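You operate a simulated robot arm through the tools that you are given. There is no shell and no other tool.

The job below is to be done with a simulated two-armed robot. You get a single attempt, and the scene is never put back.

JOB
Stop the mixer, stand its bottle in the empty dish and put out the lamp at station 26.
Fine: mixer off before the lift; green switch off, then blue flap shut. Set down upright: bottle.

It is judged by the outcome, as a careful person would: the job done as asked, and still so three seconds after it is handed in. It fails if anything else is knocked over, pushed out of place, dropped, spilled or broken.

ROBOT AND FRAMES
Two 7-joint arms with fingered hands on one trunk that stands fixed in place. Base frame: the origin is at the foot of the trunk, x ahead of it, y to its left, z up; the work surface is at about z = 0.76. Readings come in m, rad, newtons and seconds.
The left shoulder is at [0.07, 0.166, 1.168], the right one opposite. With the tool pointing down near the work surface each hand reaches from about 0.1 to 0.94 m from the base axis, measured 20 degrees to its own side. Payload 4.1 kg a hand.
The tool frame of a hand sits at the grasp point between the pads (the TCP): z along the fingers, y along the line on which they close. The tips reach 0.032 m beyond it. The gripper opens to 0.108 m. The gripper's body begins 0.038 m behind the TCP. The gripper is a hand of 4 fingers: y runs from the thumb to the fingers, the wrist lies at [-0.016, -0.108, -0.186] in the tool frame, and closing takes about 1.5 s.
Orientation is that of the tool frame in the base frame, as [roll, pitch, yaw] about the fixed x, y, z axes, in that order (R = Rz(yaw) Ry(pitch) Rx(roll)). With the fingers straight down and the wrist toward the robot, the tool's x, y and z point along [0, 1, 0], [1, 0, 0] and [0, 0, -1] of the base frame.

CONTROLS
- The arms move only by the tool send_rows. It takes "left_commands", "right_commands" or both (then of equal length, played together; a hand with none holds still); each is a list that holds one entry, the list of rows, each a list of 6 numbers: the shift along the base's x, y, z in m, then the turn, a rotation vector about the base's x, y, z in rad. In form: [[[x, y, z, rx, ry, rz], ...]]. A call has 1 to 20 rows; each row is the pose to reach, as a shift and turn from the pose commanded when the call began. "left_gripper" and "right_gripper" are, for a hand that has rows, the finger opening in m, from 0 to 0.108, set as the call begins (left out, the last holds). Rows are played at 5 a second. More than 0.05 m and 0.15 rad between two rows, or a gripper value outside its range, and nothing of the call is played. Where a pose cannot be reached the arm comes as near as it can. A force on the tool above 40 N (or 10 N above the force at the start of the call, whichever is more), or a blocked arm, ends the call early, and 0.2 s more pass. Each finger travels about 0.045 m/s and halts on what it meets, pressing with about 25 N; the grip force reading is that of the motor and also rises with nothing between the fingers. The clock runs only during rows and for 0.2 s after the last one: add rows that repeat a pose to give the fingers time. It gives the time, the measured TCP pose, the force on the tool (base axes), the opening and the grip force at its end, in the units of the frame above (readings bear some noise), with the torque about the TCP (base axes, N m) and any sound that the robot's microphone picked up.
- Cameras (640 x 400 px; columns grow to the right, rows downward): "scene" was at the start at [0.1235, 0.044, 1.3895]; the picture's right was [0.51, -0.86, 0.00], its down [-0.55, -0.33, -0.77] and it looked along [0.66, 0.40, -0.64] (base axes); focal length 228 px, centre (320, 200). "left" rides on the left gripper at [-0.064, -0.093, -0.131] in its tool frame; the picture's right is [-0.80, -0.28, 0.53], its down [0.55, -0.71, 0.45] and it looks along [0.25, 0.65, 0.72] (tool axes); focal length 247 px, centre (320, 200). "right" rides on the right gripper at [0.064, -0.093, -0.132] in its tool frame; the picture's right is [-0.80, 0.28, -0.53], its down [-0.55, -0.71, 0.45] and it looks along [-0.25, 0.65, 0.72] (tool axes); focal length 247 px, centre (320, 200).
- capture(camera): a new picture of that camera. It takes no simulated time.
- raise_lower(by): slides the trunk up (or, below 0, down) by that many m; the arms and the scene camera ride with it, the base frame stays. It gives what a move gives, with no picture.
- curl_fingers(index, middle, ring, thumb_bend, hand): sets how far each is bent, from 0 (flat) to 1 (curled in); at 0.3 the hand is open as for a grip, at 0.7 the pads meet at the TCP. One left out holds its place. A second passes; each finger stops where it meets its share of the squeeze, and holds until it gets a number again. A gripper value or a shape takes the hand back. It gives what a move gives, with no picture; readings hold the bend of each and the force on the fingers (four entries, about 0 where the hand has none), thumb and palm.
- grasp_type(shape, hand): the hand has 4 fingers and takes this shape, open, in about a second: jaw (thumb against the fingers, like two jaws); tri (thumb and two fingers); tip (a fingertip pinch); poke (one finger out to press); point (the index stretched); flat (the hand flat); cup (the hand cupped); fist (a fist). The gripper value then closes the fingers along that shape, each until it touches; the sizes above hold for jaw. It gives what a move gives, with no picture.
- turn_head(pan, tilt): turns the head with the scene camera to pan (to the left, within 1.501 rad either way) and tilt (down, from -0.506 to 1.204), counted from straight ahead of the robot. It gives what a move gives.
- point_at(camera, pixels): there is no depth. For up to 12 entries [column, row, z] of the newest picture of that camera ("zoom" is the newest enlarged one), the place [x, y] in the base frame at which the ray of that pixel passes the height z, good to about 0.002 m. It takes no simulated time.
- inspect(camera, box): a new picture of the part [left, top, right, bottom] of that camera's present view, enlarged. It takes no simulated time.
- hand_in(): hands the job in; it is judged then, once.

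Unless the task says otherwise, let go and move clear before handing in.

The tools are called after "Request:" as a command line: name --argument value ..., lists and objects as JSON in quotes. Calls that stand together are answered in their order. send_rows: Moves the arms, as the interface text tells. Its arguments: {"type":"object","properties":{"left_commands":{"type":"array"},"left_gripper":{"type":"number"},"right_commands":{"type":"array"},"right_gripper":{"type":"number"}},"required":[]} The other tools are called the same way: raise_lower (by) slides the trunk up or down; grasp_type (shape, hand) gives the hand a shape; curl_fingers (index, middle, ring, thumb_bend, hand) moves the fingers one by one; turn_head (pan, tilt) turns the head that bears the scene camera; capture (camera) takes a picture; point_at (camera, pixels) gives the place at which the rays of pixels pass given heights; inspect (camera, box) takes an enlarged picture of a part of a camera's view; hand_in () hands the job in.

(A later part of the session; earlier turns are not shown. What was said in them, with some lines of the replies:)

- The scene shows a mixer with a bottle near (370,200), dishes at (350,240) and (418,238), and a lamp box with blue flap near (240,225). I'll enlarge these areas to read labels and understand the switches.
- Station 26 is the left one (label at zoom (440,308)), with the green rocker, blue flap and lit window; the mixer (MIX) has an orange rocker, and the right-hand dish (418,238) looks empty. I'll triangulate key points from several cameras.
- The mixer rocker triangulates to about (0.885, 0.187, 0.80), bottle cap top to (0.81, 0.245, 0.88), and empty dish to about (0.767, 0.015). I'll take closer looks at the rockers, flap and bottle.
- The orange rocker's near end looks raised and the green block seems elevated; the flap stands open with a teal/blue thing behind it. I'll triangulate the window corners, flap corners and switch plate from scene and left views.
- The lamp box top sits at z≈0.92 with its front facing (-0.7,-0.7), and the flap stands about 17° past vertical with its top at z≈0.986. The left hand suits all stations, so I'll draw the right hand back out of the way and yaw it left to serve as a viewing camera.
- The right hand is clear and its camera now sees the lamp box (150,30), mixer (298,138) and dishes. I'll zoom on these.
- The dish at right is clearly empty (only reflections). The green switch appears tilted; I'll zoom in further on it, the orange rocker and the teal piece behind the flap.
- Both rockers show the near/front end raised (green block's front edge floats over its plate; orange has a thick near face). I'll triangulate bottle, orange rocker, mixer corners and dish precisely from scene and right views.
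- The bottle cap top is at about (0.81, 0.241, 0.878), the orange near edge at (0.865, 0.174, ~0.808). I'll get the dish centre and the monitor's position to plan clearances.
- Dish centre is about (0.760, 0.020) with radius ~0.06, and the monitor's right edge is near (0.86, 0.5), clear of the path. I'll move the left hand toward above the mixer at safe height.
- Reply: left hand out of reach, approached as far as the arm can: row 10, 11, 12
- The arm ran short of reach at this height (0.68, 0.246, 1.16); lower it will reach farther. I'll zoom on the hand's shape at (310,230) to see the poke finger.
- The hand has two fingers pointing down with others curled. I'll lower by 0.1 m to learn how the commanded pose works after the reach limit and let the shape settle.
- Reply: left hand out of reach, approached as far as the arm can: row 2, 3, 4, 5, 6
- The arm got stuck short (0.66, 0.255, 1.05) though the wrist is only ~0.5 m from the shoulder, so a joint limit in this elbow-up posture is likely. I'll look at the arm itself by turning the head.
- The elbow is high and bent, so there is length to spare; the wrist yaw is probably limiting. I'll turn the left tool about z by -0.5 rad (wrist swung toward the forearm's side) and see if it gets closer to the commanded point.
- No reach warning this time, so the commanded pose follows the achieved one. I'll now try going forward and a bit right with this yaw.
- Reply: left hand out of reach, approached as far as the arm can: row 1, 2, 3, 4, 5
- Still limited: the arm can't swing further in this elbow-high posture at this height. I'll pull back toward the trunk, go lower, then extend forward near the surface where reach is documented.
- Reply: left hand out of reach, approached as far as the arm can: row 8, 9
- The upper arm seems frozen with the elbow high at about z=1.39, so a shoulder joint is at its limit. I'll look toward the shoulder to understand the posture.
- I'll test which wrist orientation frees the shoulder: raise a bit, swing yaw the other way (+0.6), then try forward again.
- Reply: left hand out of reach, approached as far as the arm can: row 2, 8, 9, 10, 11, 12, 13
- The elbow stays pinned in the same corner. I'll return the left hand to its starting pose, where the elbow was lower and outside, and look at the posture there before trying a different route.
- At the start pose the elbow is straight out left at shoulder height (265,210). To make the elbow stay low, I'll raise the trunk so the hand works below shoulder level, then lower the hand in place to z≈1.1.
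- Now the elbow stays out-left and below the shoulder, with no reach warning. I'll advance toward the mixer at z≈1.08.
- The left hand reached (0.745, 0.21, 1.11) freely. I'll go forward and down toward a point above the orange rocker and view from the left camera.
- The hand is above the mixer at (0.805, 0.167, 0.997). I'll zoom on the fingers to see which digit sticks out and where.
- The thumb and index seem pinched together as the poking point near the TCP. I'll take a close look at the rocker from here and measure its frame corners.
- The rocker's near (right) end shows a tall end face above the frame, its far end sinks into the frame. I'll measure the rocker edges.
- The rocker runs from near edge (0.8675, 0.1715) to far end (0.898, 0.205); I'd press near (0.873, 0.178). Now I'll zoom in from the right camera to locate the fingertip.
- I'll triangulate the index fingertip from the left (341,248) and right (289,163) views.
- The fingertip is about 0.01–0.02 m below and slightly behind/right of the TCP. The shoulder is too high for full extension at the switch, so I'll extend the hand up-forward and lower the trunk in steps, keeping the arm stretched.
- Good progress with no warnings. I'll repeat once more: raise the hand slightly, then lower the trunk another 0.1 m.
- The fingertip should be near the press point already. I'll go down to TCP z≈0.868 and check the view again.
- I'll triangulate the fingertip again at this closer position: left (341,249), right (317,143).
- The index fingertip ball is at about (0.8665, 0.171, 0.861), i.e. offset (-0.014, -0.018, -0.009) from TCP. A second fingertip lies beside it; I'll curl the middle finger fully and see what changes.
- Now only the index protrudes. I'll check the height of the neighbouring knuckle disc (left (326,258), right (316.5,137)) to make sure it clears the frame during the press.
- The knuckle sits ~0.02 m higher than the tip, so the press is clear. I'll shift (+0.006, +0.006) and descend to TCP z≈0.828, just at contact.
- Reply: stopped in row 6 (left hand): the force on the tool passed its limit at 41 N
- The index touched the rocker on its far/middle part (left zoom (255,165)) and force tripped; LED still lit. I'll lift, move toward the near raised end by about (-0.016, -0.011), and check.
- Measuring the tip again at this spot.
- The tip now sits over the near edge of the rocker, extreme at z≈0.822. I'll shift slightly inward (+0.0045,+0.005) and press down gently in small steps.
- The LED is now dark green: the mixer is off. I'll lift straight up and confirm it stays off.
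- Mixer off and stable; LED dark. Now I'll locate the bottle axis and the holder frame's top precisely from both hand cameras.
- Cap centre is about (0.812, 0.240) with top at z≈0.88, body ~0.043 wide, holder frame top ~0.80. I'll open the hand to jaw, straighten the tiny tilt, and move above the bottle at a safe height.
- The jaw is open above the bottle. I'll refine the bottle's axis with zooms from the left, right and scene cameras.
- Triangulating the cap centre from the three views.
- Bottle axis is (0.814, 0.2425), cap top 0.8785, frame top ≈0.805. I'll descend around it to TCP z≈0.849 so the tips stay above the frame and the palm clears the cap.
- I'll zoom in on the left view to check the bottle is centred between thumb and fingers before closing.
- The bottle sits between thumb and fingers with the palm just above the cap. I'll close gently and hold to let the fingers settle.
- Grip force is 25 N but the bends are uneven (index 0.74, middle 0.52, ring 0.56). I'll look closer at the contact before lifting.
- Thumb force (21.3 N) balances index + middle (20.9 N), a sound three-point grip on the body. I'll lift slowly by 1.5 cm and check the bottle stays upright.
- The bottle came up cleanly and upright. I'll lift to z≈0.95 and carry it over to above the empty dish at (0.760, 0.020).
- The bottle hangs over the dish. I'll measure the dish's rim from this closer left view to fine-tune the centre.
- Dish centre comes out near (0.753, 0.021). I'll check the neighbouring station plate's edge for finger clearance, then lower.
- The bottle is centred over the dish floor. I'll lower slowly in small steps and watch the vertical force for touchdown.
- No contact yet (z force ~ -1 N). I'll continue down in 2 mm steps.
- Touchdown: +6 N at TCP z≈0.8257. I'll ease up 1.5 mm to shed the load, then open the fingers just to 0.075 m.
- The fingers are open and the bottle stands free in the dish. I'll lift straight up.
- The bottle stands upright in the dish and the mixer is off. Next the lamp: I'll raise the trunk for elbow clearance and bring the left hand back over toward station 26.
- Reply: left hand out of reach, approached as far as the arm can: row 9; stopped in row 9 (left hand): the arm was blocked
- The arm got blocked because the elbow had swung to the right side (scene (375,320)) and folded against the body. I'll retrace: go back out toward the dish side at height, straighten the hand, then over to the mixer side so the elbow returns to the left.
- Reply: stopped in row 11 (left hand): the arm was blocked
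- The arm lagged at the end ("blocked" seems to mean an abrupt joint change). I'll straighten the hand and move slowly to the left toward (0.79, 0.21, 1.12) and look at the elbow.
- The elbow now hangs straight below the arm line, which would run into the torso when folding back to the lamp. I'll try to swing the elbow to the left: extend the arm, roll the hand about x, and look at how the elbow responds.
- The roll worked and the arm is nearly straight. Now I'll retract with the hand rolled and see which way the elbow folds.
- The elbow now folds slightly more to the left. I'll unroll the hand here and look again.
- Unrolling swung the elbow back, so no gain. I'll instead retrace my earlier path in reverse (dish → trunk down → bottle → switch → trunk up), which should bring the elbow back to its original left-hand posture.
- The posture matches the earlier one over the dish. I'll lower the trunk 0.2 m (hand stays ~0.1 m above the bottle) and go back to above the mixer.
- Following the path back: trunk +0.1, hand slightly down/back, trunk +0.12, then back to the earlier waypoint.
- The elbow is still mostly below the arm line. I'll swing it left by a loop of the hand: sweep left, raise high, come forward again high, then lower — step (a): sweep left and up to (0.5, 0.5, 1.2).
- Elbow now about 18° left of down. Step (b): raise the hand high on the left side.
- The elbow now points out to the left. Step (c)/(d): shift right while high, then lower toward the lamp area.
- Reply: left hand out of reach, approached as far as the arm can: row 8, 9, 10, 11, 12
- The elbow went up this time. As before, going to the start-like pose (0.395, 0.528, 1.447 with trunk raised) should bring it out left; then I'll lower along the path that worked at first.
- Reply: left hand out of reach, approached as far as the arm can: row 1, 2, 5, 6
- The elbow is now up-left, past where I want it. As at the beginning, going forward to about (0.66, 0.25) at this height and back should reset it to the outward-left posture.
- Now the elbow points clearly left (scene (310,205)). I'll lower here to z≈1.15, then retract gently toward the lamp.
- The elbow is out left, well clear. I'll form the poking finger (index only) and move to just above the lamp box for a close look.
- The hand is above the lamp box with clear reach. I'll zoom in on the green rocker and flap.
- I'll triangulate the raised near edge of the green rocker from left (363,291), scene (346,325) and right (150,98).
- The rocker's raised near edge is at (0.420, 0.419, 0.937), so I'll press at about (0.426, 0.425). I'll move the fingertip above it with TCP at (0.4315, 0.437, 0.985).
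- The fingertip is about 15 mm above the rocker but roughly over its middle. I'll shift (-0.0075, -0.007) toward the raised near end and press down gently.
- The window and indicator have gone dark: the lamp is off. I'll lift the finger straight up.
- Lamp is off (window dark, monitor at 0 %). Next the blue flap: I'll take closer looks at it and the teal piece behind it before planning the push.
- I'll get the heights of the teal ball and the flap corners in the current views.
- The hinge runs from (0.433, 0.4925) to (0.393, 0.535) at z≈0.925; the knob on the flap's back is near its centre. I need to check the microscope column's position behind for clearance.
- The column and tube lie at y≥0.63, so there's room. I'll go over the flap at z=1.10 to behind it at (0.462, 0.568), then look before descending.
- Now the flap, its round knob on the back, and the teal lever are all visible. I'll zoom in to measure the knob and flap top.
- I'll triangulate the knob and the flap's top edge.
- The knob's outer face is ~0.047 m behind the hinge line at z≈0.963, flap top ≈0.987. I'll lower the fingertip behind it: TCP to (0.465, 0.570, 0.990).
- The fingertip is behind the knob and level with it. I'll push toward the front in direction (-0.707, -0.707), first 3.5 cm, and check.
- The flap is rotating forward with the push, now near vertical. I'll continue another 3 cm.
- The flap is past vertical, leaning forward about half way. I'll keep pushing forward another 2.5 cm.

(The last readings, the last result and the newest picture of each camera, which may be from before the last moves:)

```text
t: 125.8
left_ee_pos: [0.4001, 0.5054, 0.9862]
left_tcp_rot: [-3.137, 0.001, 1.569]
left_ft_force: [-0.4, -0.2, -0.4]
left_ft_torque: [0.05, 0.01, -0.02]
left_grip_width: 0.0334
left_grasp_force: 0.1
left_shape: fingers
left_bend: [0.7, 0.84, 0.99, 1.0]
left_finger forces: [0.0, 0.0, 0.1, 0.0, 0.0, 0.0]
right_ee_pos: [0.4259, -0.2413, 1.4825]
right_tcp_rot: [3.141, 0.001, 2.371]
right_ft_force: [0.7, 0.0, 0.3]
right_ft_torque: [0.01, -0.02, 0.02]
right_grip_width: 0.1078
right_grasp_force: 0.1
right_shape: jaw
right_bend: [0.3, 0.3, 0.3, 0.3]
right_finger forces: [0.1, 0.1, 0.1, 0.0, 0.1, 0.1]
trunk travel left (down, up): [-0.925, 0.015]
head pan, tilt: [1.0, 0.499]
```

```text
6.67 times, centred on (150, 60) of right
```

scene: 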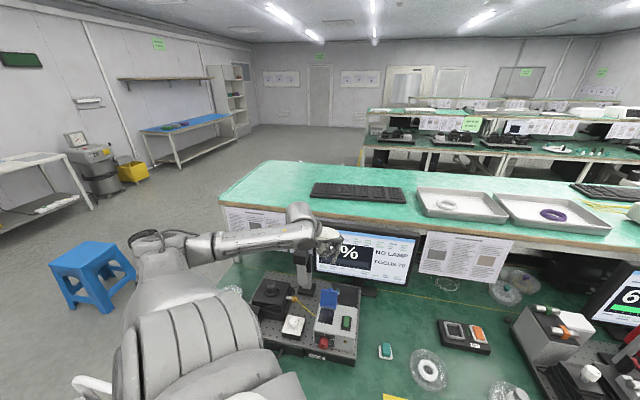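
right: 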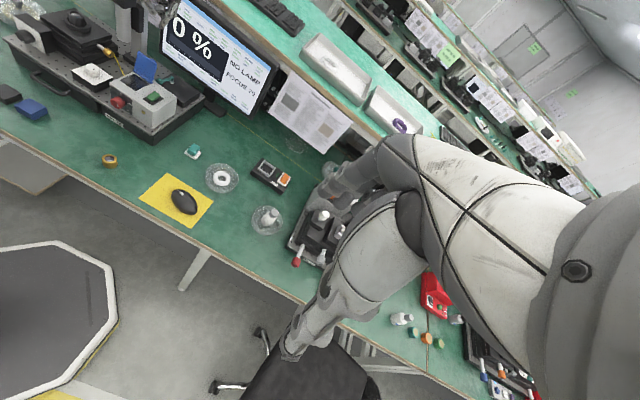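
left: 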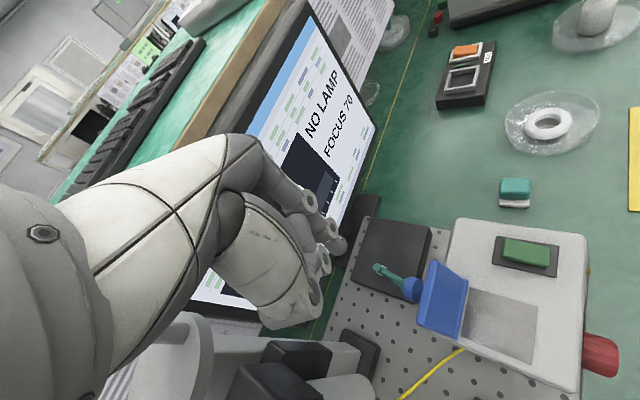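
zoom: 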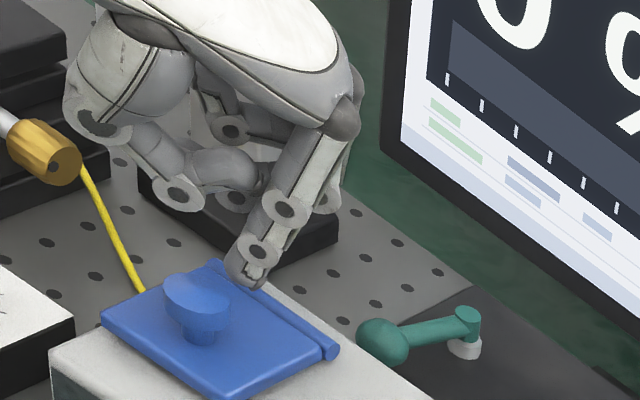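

The flap has dropped shut over the window. I'll raise the hand clear and check whether it is fully closed.

Request:
send_rows --left_commands '[[[0.003, 0.003, 0.01, 0, 0, 0], [0.005, 0.005, 0.04, 0, 0, 0], [0.005, 0.005, 0.08, 0, 0, 0], [0.005, 0.005, 0.12, 0, 0, 0], [0.005, 0.005, 0.12, 0, 0, 0]]]'

Request:
capture --camera "left"

Request:
inspect --camera "right" --box '[120, 50, 180, 100]'

Request:
inspect --camera "scene" --box '[290, 270, 380, 350]'

```text
t: 127.0
left_ee_pos: [0.4044, 0.5084, 1.1058]
left_tcp_rot: [-3.139, -0.001, 1.57]
left_ft_force: [-0.9, -0.4, -0.5]
left_ft_torque: [-0.01, 0.0, 0.03]
left_grip_width: 0.0337
left_grasp_force: 0.0
left_shape: fingers
left_bend: [0.7, 0.84, 0.99, 1.0]
left_finger forces: [0.0, 0.0, 0.0, 0.1, 0.0, 0.0]
right_ee_pos: [0.4263, -0.2407, 1.4839]
right_tcp_rot: [-3.142, 0.0, 2.371]
right_ft_force: [-0.1, 0.4, 0.3]
right_ft_torque: [-0.01, 0.01, -0.02]
right_grip_width: 0.1077
right_grasp_force: 0.0
right_shape: jaw
right_bend: [0.3, 0.3, 0.3, 0.3]
right_finger forces: [0.0, 0.1, 0.0, 0.0, 0.1, 0.0]
trunk travel left (down, up): [-0.925, 0.015]
head pan, tilt: [1.0, 0.499]
```

```text
taken
```

left: 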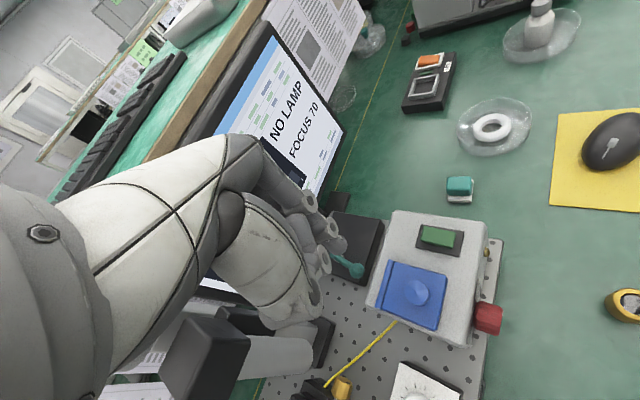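

```text
8.00 times, centred on (150, 75) of right
```

zoom: 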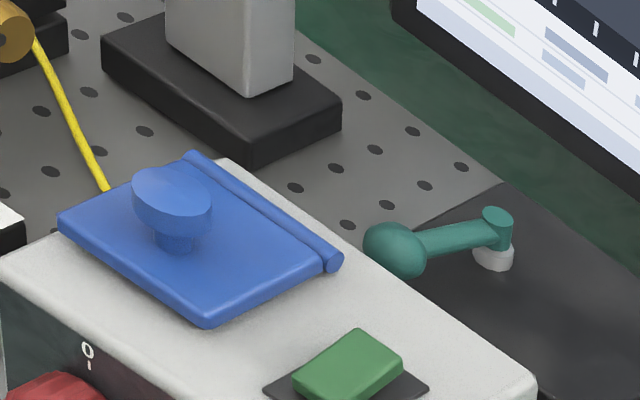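

```text
5.00 times, centred on (335, 310) of scene
```

zoom: 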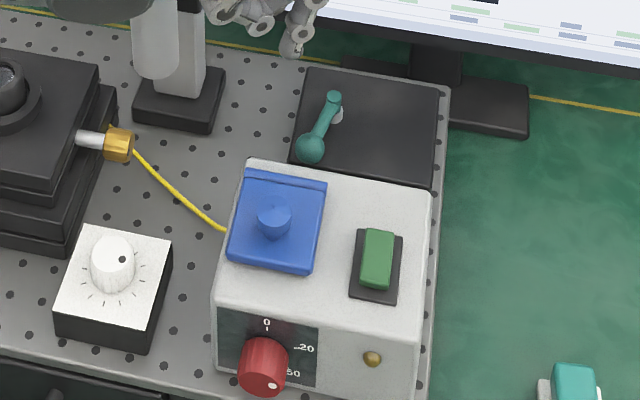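

The flap lies flat over the window. I'll check the height of its front edge to confirm it is fully shut.

Request:
capture --camera "scene"

Request:
capture --camera "right"

Request:
point_at --camera "scene" --pixels '[[332.6, 323.5, 0.92], [332.6, 323.5, 0.95], [316.6, 321, 0.92], [316.6, 321, 0.95]]'

Request:
point_at --camera "right" --pixels '[[135.6, 90, 0.92], [135.6, 90, 0.95], [117.3, 77.5, 0.92], [117.3, 77.5, 0.95]]'

Request:
inspect --camera "left" --box '[360, 210, 500, 350]'

```text
taken
```

scene: 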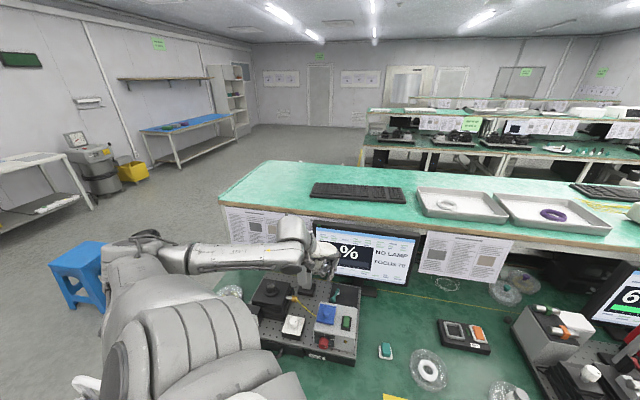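

```text
taken
```

right: 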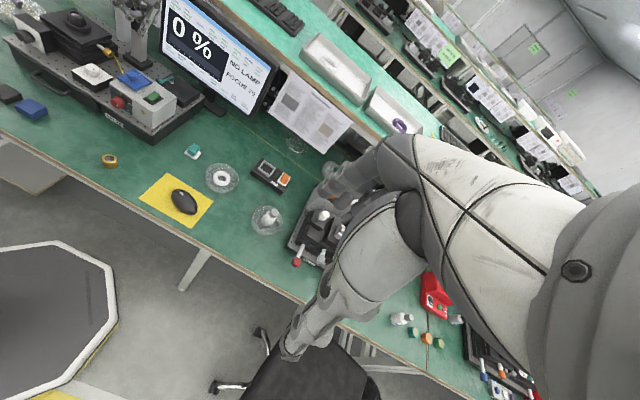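

```text
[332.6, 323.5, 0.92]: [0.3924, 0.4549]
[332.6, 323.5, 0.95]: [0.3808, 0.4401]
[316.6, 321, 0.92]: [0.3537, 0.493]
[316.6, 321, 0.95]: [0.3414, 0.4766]
```

```text
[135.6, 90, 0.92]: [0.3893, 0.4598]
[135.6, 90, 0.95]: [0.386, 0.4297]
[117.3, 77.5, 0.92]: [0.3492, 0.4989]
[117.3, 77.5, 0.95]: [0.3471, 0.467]
```

```text
2.86 times, centred on (430, 280) of left
```

zoom: 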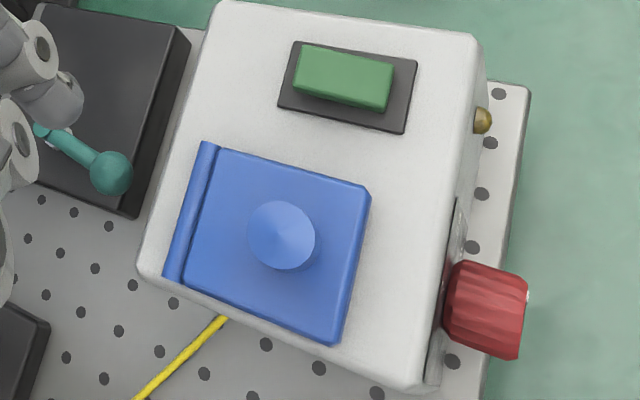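

The flap's front edge sits at z≈0.93, flush with the hinge: fully shut; the switch and lamp remain off. I'll raise the left hand well clear and do a final check of everything.

Request:
send_rows --left_commands '[[[0, 0, 0.035, 0, 0, 0], [0, 0, 0.07, 0, 0, 0], [0, 0, 0.105, 0, 0, 0], [0, 0, 0.14, 0, 0, 0], [0, 0, 0.175, 0, 0, 0], [0, 0, 0.2, 0, 0, 0], [0, 0, 0.2, 0, 0, 0]]]'

Request:
turn_head --pan 0.5 --tilt 0.7

Request:
capture --camera "scene"

Request:
inspect --camera "right" --box '[230, 150, 310, 240]'

Request:
inspect --camera "right" --box '[60, 20, 220, 140]'

```text
t: 128.6
left_ee_pos: [0.4053, 0.5124, 1.3085]
left_tcp_rot: [-3.139, 0.0, 1.569]
left_ft_force: [0.0, 0.5, -1.3]
left_ft_torque: [0.03, 0.03, 0.01]
left_grip_width: 0.0337
left_grasp_force: 0.1
left_shape: fingers
left_bend: [0.7, 0.84, 0.99, 1.0]
left_finger forces: [0.1, 0.1, 0.0, 0.0, 0.2, 0.1]
right_ee_pos: [0.4247, -0.2418, 1.4832]
right_tcp_rot: [-3.14, -0.001, 2.372]
right_ft_force: [0.2, 0.1, 0.6]
right_ft_torque: [0.03, -0.01, -0.01]
right_grip_width: 0.1078
right_grasp_force: 0.1
right_shape: jaw
right_bend: [0.3, 0.3, 0.3, 0.3]
right_finger forces: [0.0, 0.0, 0.0, 0.1, 0.1, 0.0]
trunk travel left (down, up): [-0.925, 0.015]
head pan, tilt: [1.0, 0.499]
```

```text
t: 129.5
left_ee_pos: [0.4049, 0.5136, 1.3086]
left_tcp_rot: [-3.14, 0.0, 1.568]
left_ft_force: [-0.5, 0.2, -0.8]
left_ft_torque: [-0.03, 0.01, 0.03]
left_grip_width: 0.0334
left_grasp_force: 0.1
left_shape: fingers
left_bend: [0.7, 0.84, 0.99, 1.0]
left_finger forces: [0.0, 0.0, 0.1, 0.0, 0.0, 0.0]
right_ee_pos: [0.4252, -0.2415, 1.4831]
right_tcp_rot: [3.141, -0.001, 2.373]
right_ft_force: [0.3, -0.1, 0.3]
right_ft_torque: [0.01, 0.0, -0.02]
right_grip_width: 0.1079
right_grasp_force: 0.1
right_shape: jaw
right_bend: [0.3, 0.3, 0.3, 0.3]
right_finger forces: [0.0, 0.0, 0.0, 0.0, 0.0, 0.0]
trunk travel left (down, up): [-0.925, 0.015]
head pan, tilt: [0.499, 0.7]
```

```text
taken
```

scene: 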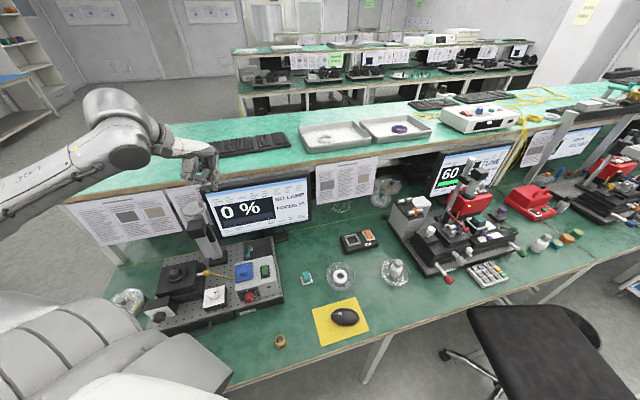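

```text
4.44 times, centred on (270, 195) of right
```

zoom: 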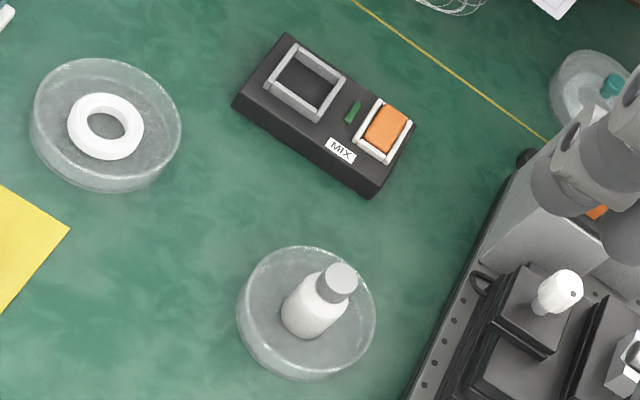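

```text
3.33 times, centred on (140, 80) of right
```

zoom: 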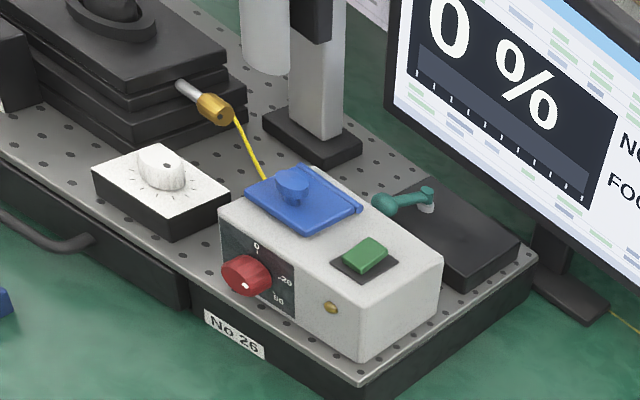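

The final views show the mixer LED dark and its holder empty. The bottle is upright in the dish at (315,300), the lamp is off ("0 %", "NO LAMP"), the blue flap is shut, and both hands are clear. I'm handing in.

Request:
hand_in

```text
The job is handed in.
```

The job is done and handed in. I have not seen the judge's result.

- **Mixer:** I pressed the orange rocker and its green light went dark before I lifted the bottle.
- **Bottle:** It stands upright and free in the empty dish beside the mixer.
- **Lamp at station 26:** I pressed the green switch off first. The window and indicator went dark, and the monitor reads "0 %" and "NO LAMP". Then I pushed the blue flap from behind, and it dropped shut flat over the window.

My first press on the mixer rocker landed near the middle and hit the 40 N force limit, so I lifted and pressed the raised end instead. On the way back from the dish, the left arm stopped twice as "blocked" and had to be re-routed. In the last pictures I saw nothing knocked over or moved. Both hands are clear of the bench items.
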